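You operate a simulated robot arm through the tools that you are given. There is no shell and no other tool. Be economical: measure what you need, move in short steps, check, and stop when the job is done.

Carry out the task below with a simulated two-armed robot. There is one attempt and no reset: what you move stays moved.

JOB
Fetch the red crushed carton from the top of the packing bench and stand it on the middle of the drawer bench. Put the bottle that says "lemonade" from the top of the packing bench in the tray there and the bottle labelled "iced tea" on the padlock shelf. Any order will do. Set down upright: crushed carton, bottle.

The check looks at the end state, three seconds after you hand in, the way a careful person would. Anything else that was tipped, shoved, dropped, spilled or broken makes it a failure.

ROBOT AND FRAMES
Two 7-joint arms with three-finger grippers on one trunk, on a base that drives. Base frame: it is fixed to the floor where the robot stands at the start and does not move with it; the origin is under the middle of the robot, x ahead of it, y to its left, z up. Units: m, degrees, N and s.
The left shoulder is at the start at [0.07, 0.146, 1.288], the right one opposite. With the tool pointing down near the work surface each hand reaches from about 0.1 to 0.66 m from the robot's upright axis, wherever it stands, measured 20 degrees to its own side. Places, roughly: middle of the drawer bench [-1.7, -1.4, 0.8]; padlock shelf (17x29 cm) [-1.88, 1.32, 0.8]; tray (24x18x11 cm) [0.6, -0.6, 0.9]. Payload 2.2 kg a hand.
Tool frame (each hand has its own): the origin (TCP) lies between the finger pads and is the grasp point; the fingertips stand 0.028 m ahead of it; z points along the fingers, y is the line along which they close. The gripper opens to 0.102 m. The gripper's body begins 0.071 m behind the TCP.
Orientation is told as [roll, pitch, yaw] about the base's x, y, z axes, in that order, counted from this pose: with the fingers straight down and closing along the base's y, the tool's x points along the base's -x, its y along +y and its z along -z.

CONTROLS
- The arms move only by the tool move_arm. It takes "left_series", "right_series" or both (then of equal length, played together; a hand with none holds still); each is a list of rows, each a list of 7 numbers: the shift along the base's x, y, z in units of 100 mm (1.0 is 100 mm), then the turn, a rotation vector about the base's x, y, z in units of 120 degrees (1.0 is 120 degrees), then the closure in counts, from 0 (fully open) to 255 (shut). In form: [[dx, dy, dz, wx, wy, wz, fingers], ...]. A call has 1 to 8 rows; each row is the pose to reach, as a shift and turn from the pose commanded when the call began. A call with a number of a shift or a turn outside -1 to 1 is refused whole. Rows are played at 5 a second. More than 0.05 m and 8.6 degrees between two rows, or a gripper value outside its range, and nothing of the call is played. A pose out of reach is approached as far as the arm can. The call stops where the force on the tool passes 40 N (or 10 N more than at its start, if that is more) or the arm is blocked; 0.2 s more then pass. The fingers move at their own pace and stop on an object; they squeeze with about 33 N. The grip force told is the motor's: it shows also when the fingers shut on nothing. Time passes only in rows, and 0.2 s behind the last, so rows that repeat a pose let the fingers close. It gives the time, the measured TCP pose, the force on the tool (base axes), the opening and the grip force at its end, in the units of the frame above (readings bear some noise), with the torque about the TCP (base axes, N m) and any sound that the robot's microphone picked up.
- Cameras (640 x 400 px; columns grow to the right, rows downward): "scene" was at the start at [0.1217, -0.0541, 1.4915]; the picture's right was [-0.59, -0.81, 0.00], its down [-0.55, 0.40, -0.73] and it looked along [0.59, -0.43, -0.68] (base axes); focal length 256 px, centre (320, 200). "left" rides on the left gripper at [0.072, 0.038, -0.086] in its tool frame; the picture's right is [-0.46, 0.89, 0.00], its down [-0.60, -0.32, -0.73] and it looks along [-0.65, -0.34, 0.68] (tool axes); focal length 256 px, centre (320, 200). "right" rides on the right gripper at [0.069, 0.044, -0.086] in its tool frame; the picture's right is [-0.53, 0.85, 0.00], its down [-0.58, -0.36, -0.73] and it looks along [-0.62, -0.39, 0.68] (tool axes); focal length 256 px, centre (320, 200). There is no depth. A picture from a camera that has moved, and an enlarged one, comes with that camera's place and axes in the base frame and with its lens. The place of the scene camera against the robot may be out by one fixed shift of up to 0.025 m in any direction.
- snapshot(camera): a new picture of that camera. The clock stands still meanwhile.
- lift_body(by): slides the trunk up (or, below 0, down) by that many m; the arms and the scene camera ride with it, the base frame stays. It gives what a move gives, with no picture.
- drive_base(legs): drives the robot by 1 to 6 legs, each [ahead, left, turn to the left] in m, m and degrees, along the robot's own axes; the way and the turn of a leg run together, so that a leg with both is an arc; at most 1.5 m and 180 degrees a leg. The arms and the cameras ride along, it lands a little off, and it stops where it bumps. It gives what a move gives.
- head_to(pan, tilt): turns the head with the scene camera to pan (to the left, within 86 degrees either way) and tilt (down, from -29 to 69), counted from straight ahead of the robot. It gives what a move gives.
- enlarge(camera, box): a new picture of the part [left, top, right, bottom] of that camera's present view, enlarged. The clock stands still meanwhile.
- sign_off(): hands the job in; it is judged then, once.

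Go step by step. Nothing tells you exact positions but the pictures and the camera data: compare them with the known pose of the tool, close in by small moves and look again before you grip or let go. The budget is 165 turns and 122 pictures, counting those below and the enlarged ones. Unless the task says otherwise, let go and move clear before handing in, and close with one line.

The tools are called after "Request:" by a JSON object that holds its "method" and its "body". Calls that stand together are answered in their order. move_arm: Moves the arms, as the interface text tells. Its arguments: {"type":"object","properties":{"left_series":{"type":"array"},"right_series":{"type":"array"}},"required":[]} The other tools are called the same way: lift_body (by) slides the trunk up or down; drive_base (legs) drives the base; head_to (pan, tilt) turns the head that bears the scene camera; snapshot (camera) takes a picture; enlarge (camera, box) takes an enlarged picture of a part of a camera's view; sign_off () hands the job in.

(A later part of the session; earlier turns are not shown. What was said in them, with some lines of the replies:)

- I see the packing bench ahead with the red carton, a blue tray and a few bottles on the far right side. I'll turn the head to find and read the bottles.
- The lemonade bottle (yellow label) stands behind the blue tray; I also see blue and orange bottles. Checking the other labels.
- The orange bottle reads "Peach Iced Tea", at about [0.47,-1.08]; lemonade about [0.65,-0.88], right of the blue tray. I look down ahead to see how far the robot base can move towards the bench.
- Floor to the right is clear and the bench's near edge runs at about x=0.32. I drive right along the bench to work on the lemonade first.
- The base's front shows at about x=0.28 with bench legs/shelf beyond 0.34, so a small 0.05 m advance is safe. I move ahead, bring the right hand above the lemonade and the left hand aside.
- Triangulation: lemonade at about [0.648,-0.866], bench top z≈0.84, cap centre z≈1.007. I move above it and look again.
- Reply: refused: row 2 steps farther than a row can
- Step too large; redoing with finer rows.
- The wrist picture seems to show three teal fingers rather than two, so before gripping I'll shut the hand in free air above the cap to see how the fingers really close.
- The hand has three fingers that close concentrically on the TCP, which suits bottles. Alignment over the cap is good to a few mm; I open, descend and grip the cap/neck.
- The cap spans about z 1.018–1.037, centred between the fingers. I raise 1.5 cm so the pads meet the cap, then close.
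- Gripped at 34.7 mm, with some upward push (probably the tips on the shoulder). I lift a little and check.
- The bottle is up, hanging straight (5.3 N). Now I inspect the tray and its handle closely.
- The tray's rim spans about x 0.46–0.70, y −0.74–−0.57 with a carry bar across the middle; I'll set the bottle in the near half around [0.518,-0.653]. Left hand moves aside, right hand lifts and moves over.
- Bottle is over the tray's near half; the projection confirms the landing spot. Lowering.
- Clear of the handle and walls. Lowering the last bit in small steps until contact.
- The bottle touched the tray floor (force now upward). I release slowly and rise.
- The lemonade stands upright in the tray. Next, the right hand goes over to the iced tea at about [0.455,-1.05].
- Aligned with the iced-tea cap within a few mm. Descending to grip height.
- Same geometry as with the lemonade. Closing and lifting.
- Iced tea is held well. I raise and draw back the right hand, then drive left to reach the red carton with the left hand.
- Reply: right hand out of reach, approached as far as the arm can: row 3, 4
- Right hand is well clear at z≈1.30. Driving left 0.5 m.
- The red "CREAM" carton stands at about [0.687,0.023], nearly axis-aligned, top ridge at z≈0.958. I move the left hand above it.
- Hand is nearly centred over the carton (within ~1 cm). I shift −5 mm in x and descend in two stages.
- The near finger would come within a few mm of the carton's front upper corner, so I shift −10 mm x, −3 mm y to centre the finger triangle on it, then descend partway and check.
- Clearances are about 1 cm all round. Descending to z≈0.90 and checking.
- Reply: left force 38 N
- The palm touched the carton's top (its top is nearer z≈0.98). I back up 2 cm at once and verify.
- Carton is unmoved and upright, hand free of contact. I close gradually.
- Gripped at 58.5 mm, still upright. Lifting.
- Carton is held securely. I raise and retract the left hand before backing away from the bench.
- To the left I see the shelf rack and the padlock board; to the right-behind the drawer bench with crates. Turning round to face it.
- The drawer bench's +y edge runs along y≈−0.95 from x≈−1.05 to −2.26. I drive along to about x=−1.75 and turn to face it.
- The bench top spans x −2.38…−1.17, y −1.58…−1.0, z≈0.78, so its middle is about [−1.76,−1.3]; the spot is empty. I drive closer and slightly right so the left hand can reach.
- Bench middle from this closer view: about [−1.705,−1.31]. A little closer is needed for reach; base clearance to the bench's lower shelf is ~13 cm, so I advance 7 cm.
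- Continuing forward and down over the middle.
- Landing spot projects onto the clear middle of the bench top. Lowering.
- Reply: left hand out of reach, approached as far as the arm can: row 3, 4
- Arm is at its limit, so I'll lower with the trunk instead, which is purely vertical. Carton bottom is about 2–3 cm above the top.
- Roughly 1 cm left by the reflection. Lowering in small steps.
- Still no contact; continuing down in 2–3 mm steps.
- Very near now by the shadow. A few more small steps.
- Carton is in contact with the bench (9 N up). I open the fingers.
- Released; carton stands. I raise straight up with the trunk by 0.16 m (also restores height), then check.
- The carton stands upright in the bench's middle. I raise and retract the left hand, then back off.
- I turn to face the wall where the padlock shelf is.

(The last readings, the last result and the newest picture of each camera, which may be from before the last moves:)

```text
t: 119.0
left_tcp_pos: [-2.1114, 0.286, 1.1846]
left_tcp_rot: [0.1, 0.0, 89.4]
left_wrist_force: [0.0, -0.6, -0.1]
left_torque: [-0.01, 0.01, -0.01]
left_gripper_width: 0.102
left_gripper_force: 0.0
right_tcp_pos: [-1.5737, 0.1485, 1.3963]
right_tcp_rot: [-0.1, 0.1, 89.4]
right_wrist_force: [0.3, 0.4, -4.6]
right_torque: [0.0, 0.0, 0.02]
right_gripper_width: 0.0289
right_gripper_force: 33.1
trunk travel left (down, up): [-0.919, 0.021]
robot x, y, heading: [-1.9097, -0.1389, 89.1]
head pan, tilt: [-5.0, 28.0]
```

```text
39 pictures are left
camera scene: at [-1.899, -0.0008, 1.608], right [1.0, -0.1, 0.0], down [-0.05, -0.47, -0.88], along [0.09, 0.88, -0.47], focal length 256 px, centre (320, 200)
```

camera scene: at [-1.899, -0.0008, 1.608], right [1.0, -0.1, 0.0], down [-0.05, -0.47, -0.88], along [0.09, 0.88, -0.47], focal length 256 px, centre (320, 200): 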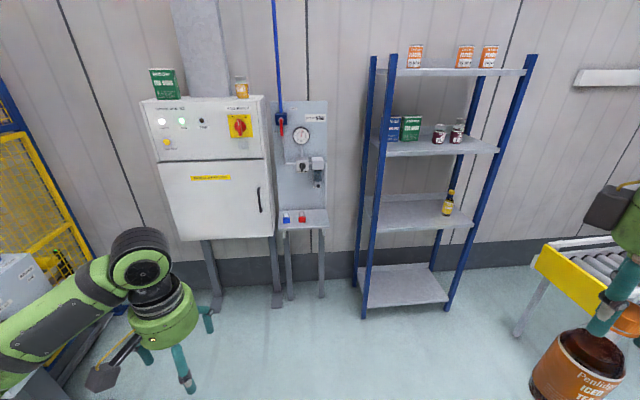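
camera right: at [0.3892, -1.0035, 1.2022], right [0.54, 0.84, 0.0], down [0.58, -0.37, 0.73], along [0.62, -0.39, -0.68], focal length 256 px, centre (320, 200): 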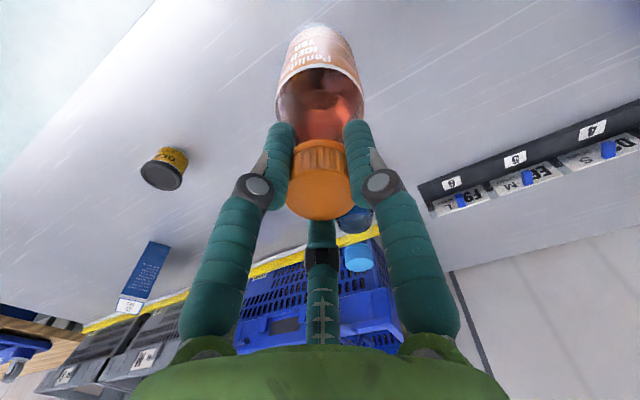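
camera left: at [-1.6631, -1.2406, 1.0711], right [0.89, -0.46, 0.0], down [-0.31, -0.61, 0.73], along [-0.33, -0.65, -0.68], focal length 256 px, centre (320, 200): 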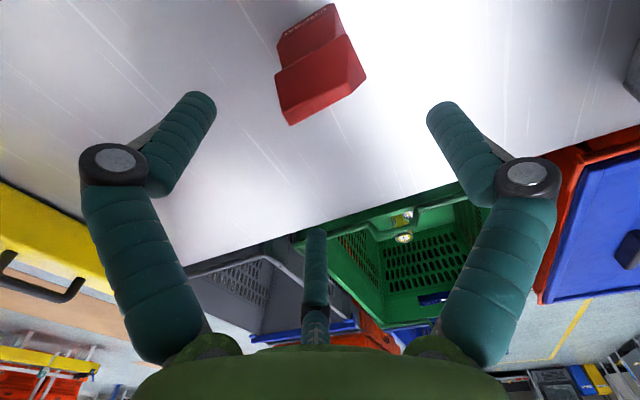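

The padlock shelf (with blue and red padlocks) is at about [−1.875,1.29,0.8]. I retract the left hand and drive closer.

Request:
{"method": "move_arm", "body": {"left_series": [[0, -0.4, 0, 0, 0, 0, 0], [0, -0.8, 0, 0, 0, 0, 0], [0, -1.0, 0, 0, 0, 0, 0]]}}

Request:
{"method": "drive_base", "body": {"legs": [[0, 0.15, 0.6], [0.65, 0, 0]]}}

Request:
{"method": "head_to", "body": {"pan": -15, "tilt": 45}}

Request:
{"method": "snapshot", "body": {"camera": "scene"}}

Request:
{"method": "snapshot", "body": {"camera": "right"}}

```text
t: 119.8
left_tcp_pos: [-2.11, 0.1847, 1.1827]
left_tcp_rot: [0.0, 0.0, 89.6]
left_wrist_force: [0.0, -0.2, 0.1]
left_torque: [0.06, -0.02, -0.01]
left_gripper_width: 0.102
left_gripper_force: 0.1
right_tcp_pos: [-1.5747, 0.1493, 1.3966]
right_tcp_rot: [0.0, 0.0, 89.5]
right_wrist_force: [-0.9, 1.1, -5.0]
right_torque: [0.01, 0.0, 0.01]
right_gripper_width: 0.0285
right_gripper_force: 32.7
trunk travel left (down, up): [-0.919, 0.021]
robot x, y, heading: [-1.917, -0.1373, 89.3]
head pan, tilt: [-5.0, 28.0]
```

```text
t: 124.4
left_tcp_pos: [-2.2652, 0.837, 1.1841]
left_tcp_rot: [0.0, -0.1, 90.2]
left_wrist_force: [0.7, 0.0, -0.4]
left_torque: [0.05, 0.0, 0.04]
left_gripper_width: 0.102
left_gripper_force: 0.0
right_tcp_pos: [-1.729, 0.8073, 1.3975]
right_tcp_rot: [-0.1, 0.0, 90.2]
right_wrist_force: [0.5, -0.1, -3.9]
right_torque: [-0.01, -0.03, 0.01]
right_gripper_width: 0.0289
right_gripper_force: 33.2
trunk travel left (down, up): [-0.919, 0.021]
robot x, y, heading: [-2.0645, 0.5204, 90.0]
head pan, tilt: [-5.0, 28.0]
```

```text
t: 125.2
left_tcp_pos: [-2.2655, 0.8401, 1.1838]
left_tcp_rot: [-0.1, -0.1, 90.3]
left_wrist_force: [-0.4, -0.1, 0.4]
left_torque: [-0.03, -0.03, 0.01]
left_gripper_width: 0.1019
left_gripper_force: 0.1
right_tcp_pos: [-1.7291, 0.8087, 1.3964]
right_tcp_rot: [0.0, 0.2, 90.2]
right_wrist_force: [0.2, -0.2, -4.9]
right_torque: [0.0, -0.02, 0.0]
right_gripper_width: 0.0291
right_gripper_force: 32.9
trunk travel left (down, up): [-0.919, 0.021]
robot x, y, heading: [-2.0618, 0.5177, 90.1]
head pan, tilt: [-15.0, 45.0]
```

```text
38 pictures are left
camera scene: at [-2.0387, 0.6429, 1.5822], right [0.97, -0.25, 0.0], down [-0.18, -0.68, -0.71], along [0.18, 0.68, -0.71], focal length 256 px, centre (320, 200)
```

scene: 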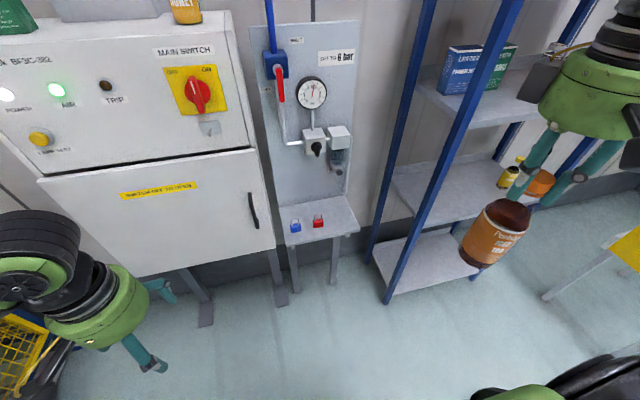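

```text
37 pictures are left
camera right: at [-1.7722, 0.7404, 1.4825], right [-0.85, 0.53, 0.0], down [0.36, 0.58, 0.73], along [0.39, 0.62, -0.68], focal length 256 px, centre (320, 200)
```

right: 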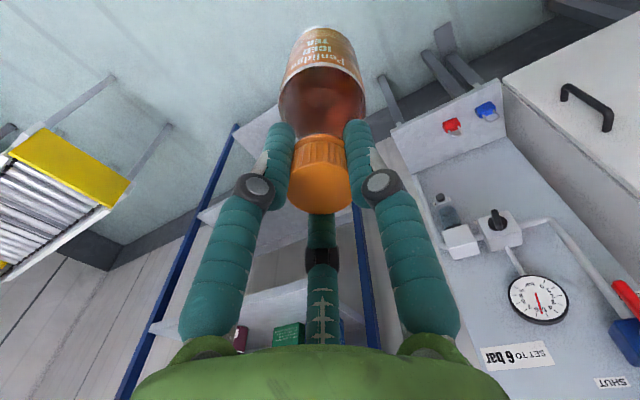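

Request:
{"method": "enlarge", "body": {"camera": "scene", "box": [250, 120, 378, 250]}}

Request:
{"method": "enlarge", "body": {"camera": "right", "box": [370, 60, 530, 180]}}

```text
3.08 times, centred on (314, 185) of scene
camera zoom: at [-2.0387, 0.6429, 1.5822], right [0.97, -0.25, 0.0], down [-0.18, -0.68, -0.71], along [0.18, 0.68, -0.71], focal length 786 px, centre (338, 246)
```

zoom: 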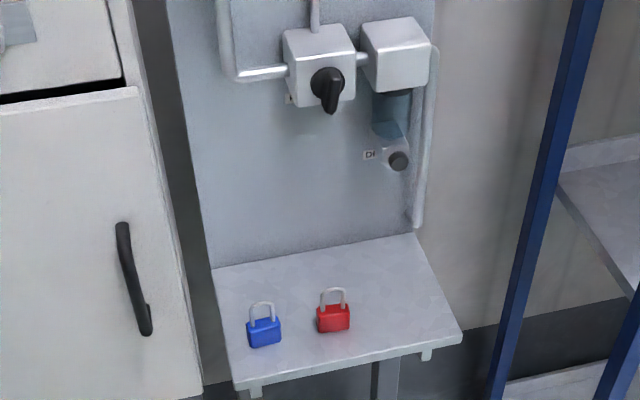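

```text
3.33 times, centred on (450, 120) of right
camera zoom: at [-1.7722, 0.7404, 1.4825], right [-0.85, 0.53, 0.0], down [0.36, 0.58, 0.73], along [0.39, 0.62, -0.68], focal length 853 px, centre (-113, 467)
```

zoom: 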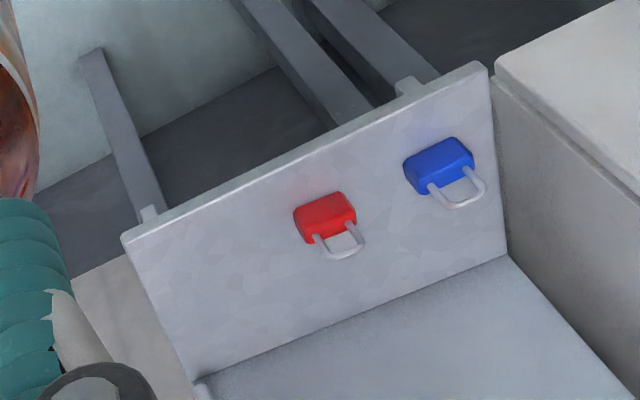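

The free space is the right part of the shelf (x −1.86…−1.73, front edge y≈1.225, z≈0.785); wall fittings protrude to y≈1.32–1.37, so I'll place near [−1.787,1.272]. Drive 0.17 m closer and move the bottle over.

Request:
{"method": "drive_base", "body": {"legs": [[0.17, 0, 0]]}}

Request:
{"method": "move_arm", "body": {"right_series": [[0, 0, -0.3, 0, 0, 0, 255], [-0.2, 0.3, -0.6, 0, 0, 0, 255], [-0.4, 0.6, -0.8, 0, 0, 0, 255], [-0.5, 0.8, -1.0, 0, 0, 0, 255]]}}

Request:
{"method": "snapshot", "body": {"camera": "right"}}

Request:
{"method": "snapshot", "body": {"camera": "scene"}}

```text
t: 126.7
left_tcp_pos: [-2.2656, 1.0047, 1.1854]
left_tcp_rot: [0.0, -0.1, 90.2]
left_wrist_force: [-0.7, -0.3, -0.6]
left_torque: [0.03, -0.05, 0.01]
left_gripper_width: 0.1021
left_gripper_force: 0.1
right_tcp_pos: [-1.7297, 0.9729, 1.3971]
right_tcp_rot: [0.0, -0.2, 90.4]
right_wrist_force: [1.4, -1.1, -4.0]
right_torque: [0.0, 0.0, 0.01]
right_gripper_width: 0.0287
right_gripper_force: 32.6
trunk travel left (down, up): [-0.919, 0.021]
robot x, y, heading: [-2.0667, 0.6841, 90.5]
head pan, tilt: [-15.0, 45.0]
```

```text
t: 127.7
left_tcp_pos: [-2.267, 1.009, 1.1835]
left_tcp_rot: [0.0, 0.1, 90.2]
left_wrist_force: [0.2, 0.1, -0.3]
left_torque: [-0.02, 0.03, -0.03]
left_gripper_width: 0.1021
left_gripper_force: 0.1
right_tcp_pos: [-1.7804, 1.0595, 1.2968]
right_tcp_rot: [0.0, 0.1, 90.2]
right_wrist_force: [0.3, 0.7, -5.1]
right_torque: [-0.01, 0.02, -0.01]
right_gripper_width: 0.029
right_gripper_force: 32.8
trunk travel left (down, up): [-0.919, 0.021]
robot x, y, heading: [-2.066, 0.6896, 90.2]
head pan, tilt: [-15.0, 45.0]
```

```text
34 pictures are left
camera right: at [-1.8228, 0.9901, 1.3824], right [-0.85, 0.53, 0.0], down [0.36, 0.58, 0.73], along [0.39, 0.62, -0.68], focal length 256 px, centre (320, 200)
```

right: 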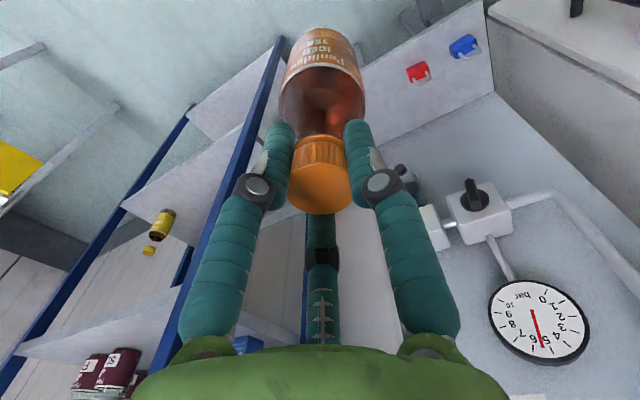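

```text
33 pictures are left
camera scene: at [-2.0392, 0.8133, 1.582], right [0.97, -0.25, 0.0], down [-0.18, -0.69, -0.71], along [0.18, 0.68, -0.71], focal length 256 px, centre (320, 200)
```

scene: 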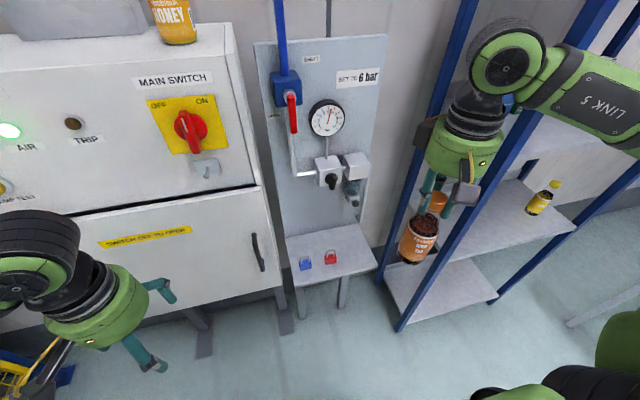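

Shelf front edge confirmed at y≈1.228. Moving the bottle over the placement point at height, then checking clearances.

Request:
{"method": "move_arm", "body": {"right_series": [[0, 0.4, -0.1, 0, 0, 0, 255], [0, 0.8, -0.3, 0, 0, 0, 255], [-0.05, 1.0, -0.6, 0, 0, 0, 255], [-0.05, 1.0, -0.8, 0, 0, 0, 255]]}}

Request:
{"method": "move_arm", "body": {"right_series": [[0, 0.4, 0, 0, 0, 0, 255], [0, 0.8, 0, 0, 0, 0, 255], [0, 1.0, 0, 0, 0, 0, 255], [0, 1.0, 0, 0, 0, 0, 255]]}}

Request:
{"method": "snapshot", "body": {"camera": "right"}}

Request:
{"method": "head_to", "body": {"pan": -25, "tilt": 40}}

Request:
{"method": "snapshot", "body": {"camera": "scene"}}

```text
t: 128.7
left_tcp_pos: [-2.266, 1.0069, 1.1845]
left_tcp_rot: [-0.1, -0.1, 90.2]
left_wrist_force: [-0.3, 0.3, 0.5]
left_torque: [0.01, -0.01, 0.04]
left_gripper_width: 0.1021
left_gripper_force: 0.0
right_tcp_pos: [-1.7854, 1.1574, 1.216]
right_tcp_rot: [0.0, 0.0, 90.3]
right_wrist_force: [0.5, 0.5, -5.1]
right_torque: [-0.03, -0.02, 0.02]
right_gripper_width: 0.0289
right_gripper_force: 32.8
trunk travel left (down, up): [-0.919, 0.021]
robot x, y, heading: [-2.0677, 0.6849, 90.1]
head pan, tilt: [-15.0, 45.0]
```

```text
t: 129.7
left_tcp_pos: [-2.266, 1.007, 1.1847]
left_tcp_rot: [0.0, 0.1, 90.3]
left_wrist_force: [-0.6, -0.5, 0.9]
left_torque: [-0.01, 0.02, 0.0]
left_gripper_width: 0.102
left_gripper_force: 0.2
right_tcp_pos: [-1.7849, 1.2573, 1.2148]
right_tcp_rot: [0.0, 0.0, 90.3]
right_wrist_force: [-0.3, 0.1, -5.1]
right_torque: [-0.02, 0.0, -0.01]
right_gripper_width: 0.0289
right_gripper_force: 33.1
trunk travel left (down, up): [-0.919, 0.021]
robot x, y, heading: [-2.0666, 0.6897, 90.0]
head pan, tilt: [-15.0, 45.0]
```

```text
32 pictures are left
camera right: at [-1.8277, 1.189, 1.3028], right [-0.85, 0.53, 0.0], down [0.36, 0.58, 0.73], along [0.39, 0.62, -0.68], focal length 256 px, centre (320, 200)
```

right: 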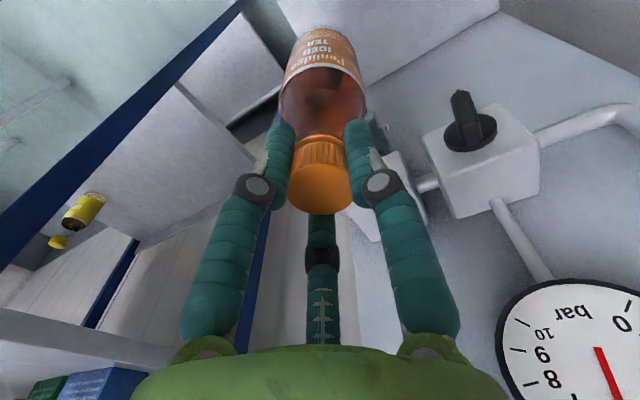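

```text
t: 130.4
left_tcp_pos: [-2.2659, 1.0078, 1.1835]
left_tcp_rot: [0.0, 0.0, 90.1]
left_wrist_force: [0.2, 0.1, 0.3]
left_torque: [0.0, 0.0, -0.02]
left_gripper_width: 0.102
left_gripper_force: 0.0
right_tcp_pos: [-1.7859, 1.2591, 1.2166]
right_tcp_rot: [0.1, 0.0, 90.3]
right_wrist_force: [0.3, 0.7, -5.0]
right_torque: [0.0, -0.02, -0.01]
right_gripper_width: 0.0287
right_gripper_force: 32.7
trunk travel left (down, up): [-0.919, 0.021]
robot x, y, heading: [-2.0646, 0.686, 90.3]
head pan, tilt: [-25.0, 40.0]
```

```text
31 pictures are left
camera scene: at [-2.0245, 0.8098, 1.5894], right [0.91, -0.42, 0.0], down [-0.27, -0.58, -0.77], along [0.32, 0.7, -0.64], focal length 256 px, centre (320, 200)
```

scene: 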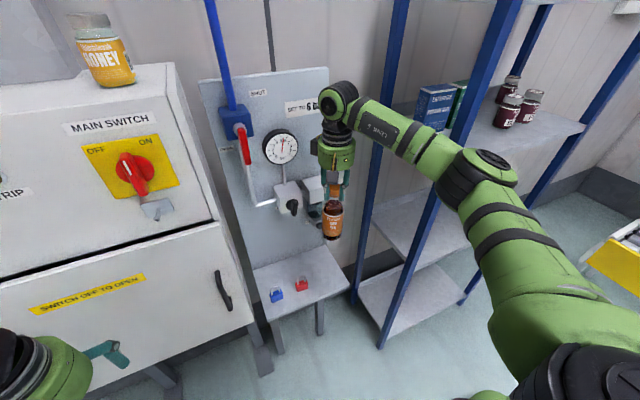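

Elbow is ~12 cm clear of the rack post; fittings clear. Descending vertically toward the shelf.

Request:
{"method": "move_arm", "body": {"right_series": [[0, 0.05, -0.3, 0, 0, 0, 255], [0, 0.08, -0.6, 0, 0, 0, 255], [0, 0.08, -0.9, 0, 0, 0, 255], [0, 0.08, -1.0, 0, 0, 0, 255]]}}

Request:
{"method": "move_arm", "body": {"right_series": [[0, 0, -0.3, 0, 0, 0, 255], [0, 0, -0.6, 0, 0, 0, 255], [0, 0, -0.8, 0, 0, 0, 255], [0, 0, -0.8, 0, 0, 0, 255]]}}

Request:
{"method": "snapshot", "body": {"camera": "right"}}

Request:
{"method": "enlarge", "body": {"camera": "scene", "box": [240, 120, 400, 320]}}

```text
t: 131.4
left_tcp_pos: [-2.2661, 1.0082, 1.1838]
left_tcp_rot: [0.0, 0.0, 90.2]
left_wrist_force: [0.3, -0.3, 0.3]
left_torque: [0.03, 0.0, 0.01]
left_gripper_width: 0.1021
left_gripper_force: 0.1
right_tcp_pos: [-1.7845, 1.2646, 1.1154]
right_tcp_rot: [-0.1, 0.1, 90.4]
right_wrist_force: [-0.2, -0.7, -4.8]
right_torque: [0.01, -0.01, 0.0]
right_gripper_width: 0.0287
right_gripper_force: 32.8
trunk travel left (down, up): [-0.919, 0.021]
robot x, y, heading: [-2.0651, 0.6863, 90.0]
head pan, tilt: [-25.0, 40.0]
```

```text
t: 132.4
left_tcp_pos: [-2.2663, 1.0082, 1.1839]
left_tcp_rot: [0.0, 0.0, 90.2]
left_wrist_force: [-1.3, -0.3, 0.2]
left_torque: [-0.02, 0.04, 0.04]
left_gripper_width: 0.1019
left_gripper_force: 0.0
right_tcp_pos: [-1.784, 1.2652, 1.0366]
right_tcp_rot: [0.0, 0.1, 90.4]
right_wrist_force: [0.5, -0.2, -4.3]
right_torque: [0.01, 0.0, -0.04]
right_gripper_width: 0.029
right_gripper_force: 33.5
trunk travel left (down, up): [-0.919, 0.021]
robot x, y, heading: [-2.0642, 0.6846, 90.2]
head pan, tilt: [-25.0, 40.0]
```

```text
30 pictures are left
camera right: at [-1.8279, 1.1964, 1.1221], right [-0.85, 0.53, 0.0], down [0.36, 0.58, 0.73], along [0.39, 0.62, -0.68], focal length 256 px, centre (320, 200)
```

right: 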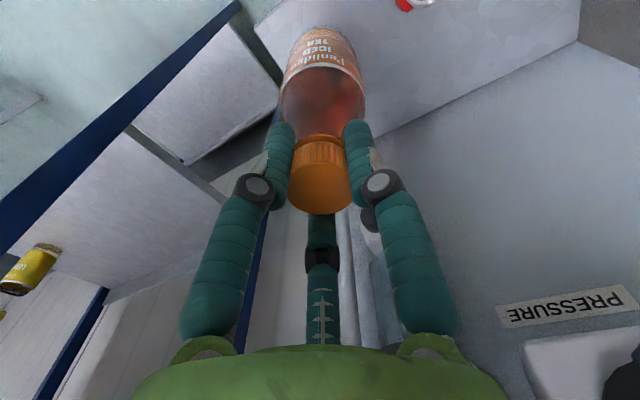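

```text
2.00 times, centred on (320, 220) of scene
camera zoom: at [-2.0246, 0.8097, 1.5894], right [0.91, -0.42, 0.0], down [-0.27, -0.58, -0.77], along [0.32, 0.7, -0.64], focal length 511 px, centre (320, 160)
```

zoom: 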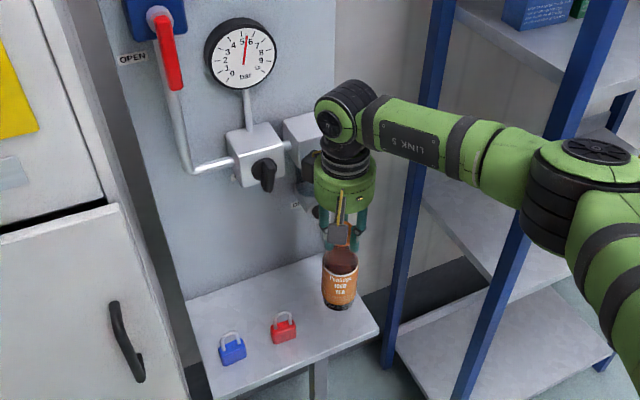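

Projection shows it landing fully on the shelf, a bit close to the front; I shift 8 mm inward and go down.

Request:
{"method": "move_arm", "body": {"right_series": [[0, 0.08, -0.1, 0, 0, 0, 255], [0, 0.08, -0.3, 0, 0, 0, 255], [0, 0.08, -0.45, 0, 0, 0, 255], [0, 0.08, -0.52, 0, 0, 0, 255]]}}

Request:
{"method": "enlarge", "body": {"camera": "scene", "box": [280, 180, 380, 300]}}

```text
t: 133.4
left_tcp_pos: [-2.2672, 1.0078, 1.1838]
left_tcp_rot: [0.0, 0.0, 90.2]
left_wrist_force: [0.5, -0.9, 0.5]
left_torque: [0.02, -0.01, -0.01]
left_gripper_width: 0.102
left_gripper_force: 0.1
right_tcp_pos: [-1.7848, 1.2739, 0.9839]
right_tcp_rot: [-0.1, 0.1, 90.4]
right_wrist_force: [0.1, 0.3, -4.0]
right_torque: [0.01, -0.01, 0.01]
right_gripper_width: 0.0288
right_gripper_force: 33.0
trunk travel left (down, up): [-0.919, 0.021]
robot x, y, heading: [-2.0628, 0.6874, 90.2]
head pan, tilt: [-25.0, 40.0]
```

```text
3.33 times, centred on (330, 240) of scene
camera zoom: at [-2.0249, 0.8102, 1.5894], right [0.91, -0.42, 0.0], down [-0.27, -0.58, -0.77], along [0.32, 0.7, -0.64], focal length 852 px, centre (287, 67)
```

zoom: 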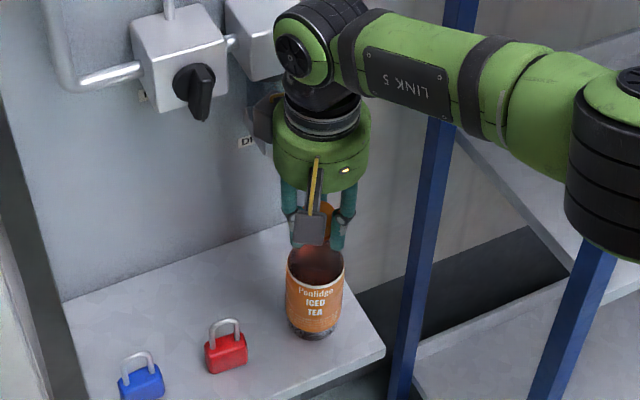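

Nearly down; small steps until contact.

Request:
{"method": "move_arm", "body": {"right_series": [[0, 0, -0.03, 0, 0, 0, 255], [0, 0, -0.06, 0, 0, 0, 255], [0, 0, -0.08, 0, 0, 0, 255], [0, 0, -0.1, 0, 0, 0, 255]]}}

```text
t: 134.4
left_tcp_pos: [-2.2656, 1.0085, 1.1838]
left_tcp_rot: [0.0, 0.0, 90.2]
left_wrist_force: [-0.6, 0.2, 0.7]
left_torque: [0.03, 0.0, -0.03]
left_gripper_width: 0.1019
left_gripper_force: 0.0
right_tcp_pos: [-1.7854, 1.2728, 0.975]
right_tcp_rot: [0.0, 0.0, 90.2]
right_wrist_force: [-0.2, -0.3, -4.9]
right_torque: [-0.01, 0.03, -0.01]
right_gripper_width: 0.0291
right_gripper_force: 33.3
trunk travel left (down, up): [-0.919, 0.021]
robot x, y, heading: [-2.0634, 0.6915, 90.2]
head pan, tilt: [-25.0, 40.0]
```

Request:
{"method": "move_arm", "body": {"right_series": [[0, 0, -0.03, 0, 0, 0, 255], [0, 0, -0.05, 0, 0, 0, 255], [0, 0, -0.07, 0, 0, 0, 255]]}}

Request:
{"method": "enlarge", "body": {"camera": "scene", "box": [300, 210, 380, 300]}}

```text
t: 135.2
left_tcp_pos: [-2.2684, 1.0053, 1.1849]
left_tcp_rot: [-0.1, -0.2, 90.3]
left_wrist_force: [-0.8, 0.4, -0.2]
left_torque: [0.0, 0.0, -0.01]
left_gripper_width: 0.102
left_gripper_force: 0.1
right_tcp_pos: [-1.7858, 1.2729, 0.9709]
right_tcp_rot: [-0.1, -0.3, 90.2]
right_wrist_force: [1.0, 1.0, 13.2]
right_torque: [-0.2, -0.22, 0.01]
right_gripper_width: 0.029
right_gripper_force: 33.1
trunk travel left (down, up): [-0.919, 0.021]
robot x, y, heading: [-2.0671, 0.686, 90.1]
head pan, tilt: [-25.0, 40.0]
```

```text
4.44 times, centred on (340, 255) of scene
camera zoom: at [-2.0263, 0.8061, 1.59], right [0.91, -0.42, 0.0], down [-0.27, -0.58, -0.77], along [0.32, 0.7, -0.64], focal length 1136 px, centre (231, -44)
```

zoom: 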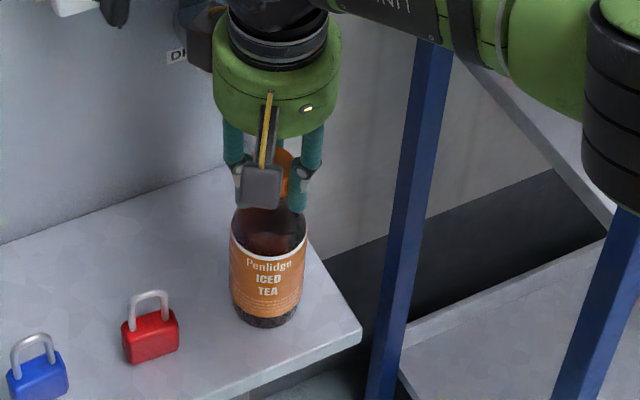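

Contact with the shelf (13 N up), bottle fully on it. I open partway, then rise straight up.

Request:
{"method": "move_arm", "body": {"right_series": [[0, 0, 0.02, 0, 0, 0, 200], [0, 0, 0.03, 0, 0, 0, 150], [0, 0, 0.03, 0, 0, 0, 90], [0, 0, 0.03, 0, 0, 0, 90], [0, 0, 0.03, 0, 0, 0, 90]]}}

Request:
{"method": "snapshot", "body": {"camera": "right"}}

```text
t: 136.4
left_tcp_pos: [-2.2665, 1.0078, 1.184]
left_tcp_rot: [0.0, -0.1, 90.2]
left_wrist_force: [-0.3, -0.1, -0.3]
left_torque: [0.01, 0.01, -0.05]
left_gripper_width: 0.102
left_gripper_force: 0.1
right_tcp_pos: [-1.7849, 1.2736, 0.9703]
right_tcp_rot: [0.1, 0.0, 90.3]
right_wrist_force: [0.1, 0.4, -0.7]
right_torque: [0.01, 0.01, 0.0]
right_gripper_width: 0.0659
right_gripper_force: 0.0
trunk travel left (down, up): [-0.919, 0.021]
robot x, y, heading: [-2.0676, 0.6825, 90.2]
head pan, tilt: [-25.0, 40.0]
```

```text
26 pictures are left
camera right: at [-1.8284, 1.2041, 1.0569], right [-0.85, 0.53, 0.0], down [0.36, 0.58, 0.73], along [0.39, 0.62, -0.68], focal length 256 px, centre (320, 200)
```

right: 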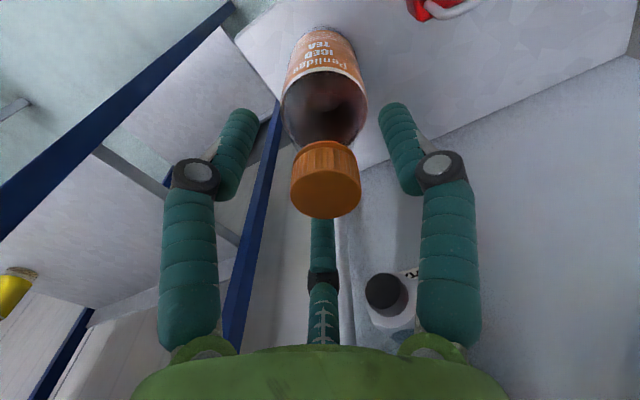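

Bottle free and upright. Rising clear, then back away toward the robot.

Request:
{"method": "move_arm", "body": {"right_series": [[0, 0, 0.3, 0, 0, 0, 90], [0, 0, 0.6, 0, 0, 0, 90], [0, -0.05, 1.0, 0, 0, 0, 90], [0, -0.05, 1.0, 0, 0, 0, 90]]}}

Request:
{"method": "move_arm", "body": {"right_series": [[0, -0.1, 0.4, 0, 0, 0, 90], [0, -0.3, 0.7, 0, 0, 0, 90], [0, -0.7, 0.8, 0, 0, 0, 90], [0, -1.0, 0.8, 0, 0, 0, 90]]}}

Request:
{"method": "drive_base", "body": {"legs": [[-0.25, 0, 0]]}}

Request:
{"method": "snapshot", "body": {"camera": "scene"}}

```text
t: 137.4
left_tcp_pos: [-2.2659, 1.0071, 1.1838]
left_tcp_rot: [0.0, 0.0, 90.1]
left_wrist_force: [-0.2, 0.1, 0.3]
left_torque: [0.02, -0.01, 0.0]
left_gripper_width: 0.102
left_gripper_force: 0.0
right_tcp_pos: [-1.785, 1.2686, 1.0712]
right_tcp_rot: [0.1, 0.0, 90.2]
right_wrist_force: [0.0, -0.8, -0.5]
right_torque: [-0.01, 0.0, 0.0]
right_gripper_width: 0.066
right_gripper_force: 0.0
trunk travel left (down, up): [-0.919, 0.021]
robot x, y, heading: [-2.0652, 0.6884, 90.4]
head pan, tilt: [-25.0, 40.0]
```

```text
t: 138.4
left_tcp_pos: [-2.2664, 1.0066, 1.1844]
left_tcp_rot: [0.0, -0.1, 90.2]
left_wrist_force: [-0.3, -0.7, -0.4]
left_torque: [0.02, 0.03, -0.01]
left_gripper_width: 0.1021
left_gripper_force: 0.1
right_tcp_pos: [-1.7843, 1.1642, 1.1517]
right_tcp_rot: [0.0, 0.0, 90.2]
right_wrist_force: [0.8, 0.2, -0.6]
right_torque: [0.01, -0.02, 0.0]
right_gripper_width: 0.066
right_gripper_force: 0.2
trunk travel left (down, up): [-0.919, 0.021]
robot x, y, heading: [-2.0655, 0.6911, 90.6]
head pan, tilt: [-25.0, 40.0]
```

```text
t: 140.2
left_tcp_pos: [-2.2657, 0.7597, 1.183]
left_tcp_rot: [-0.1, 0.1, 90.2]
left_wrist_force: [0.8, 0.3, 0.4]
left_torque: [0.02, 0.05, -0.02]
left_gripper_width: 0.102
left_gripper_force: 0.0
right_tcp_pos: [-1.785, 0.9188, 1.15]
right_tcp_rot: [0.0, 0.2, 90.2]
right_wrist_force: [0.0, 0.3, -0.8]
right_torque: [-0.05, -0.02, 0.01]
right_gripper_width: 0.0661
right_gripper_force: 0.1
trunk travel left (down, up): [-0.919, 0.021]
robot x, y, heading: [-2.0629, 0.4375, 90.4]
head pan, tilt: [-25.0, 40.0]
```

```text
25 pictures are left
camera scene: at [-2.0239, 0.5615, 1.5892], right [0.91, -0.42, 0.0], down [-0.27, -0.59, -0.76], along [0.32, 0.69, -0.64], focal length 256 px, centre (320, 200)
```

scene: 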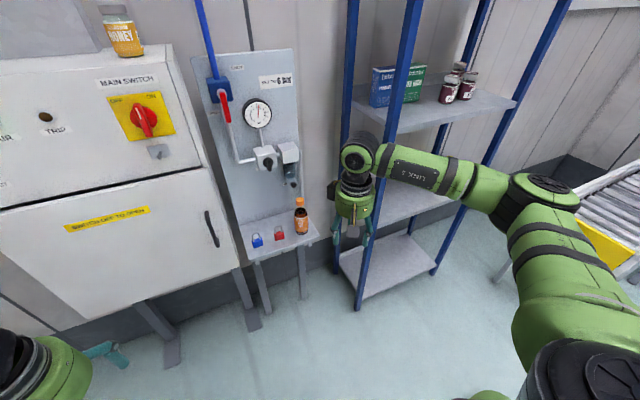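

The iced tea stands upright on the padlock shelf, the carton stands on the drawer bench, the lemonade is in the tray, and both hands are clear. Handing in.

Request:
{"method": "sign_off", "body": {}}

```text
The job is handed in.
```

I handed the job in with all three items placed and standing upright: the red carton in the middle of the drawer bench, the lemonade in the tray, and the iced tea on the padlock shelf.
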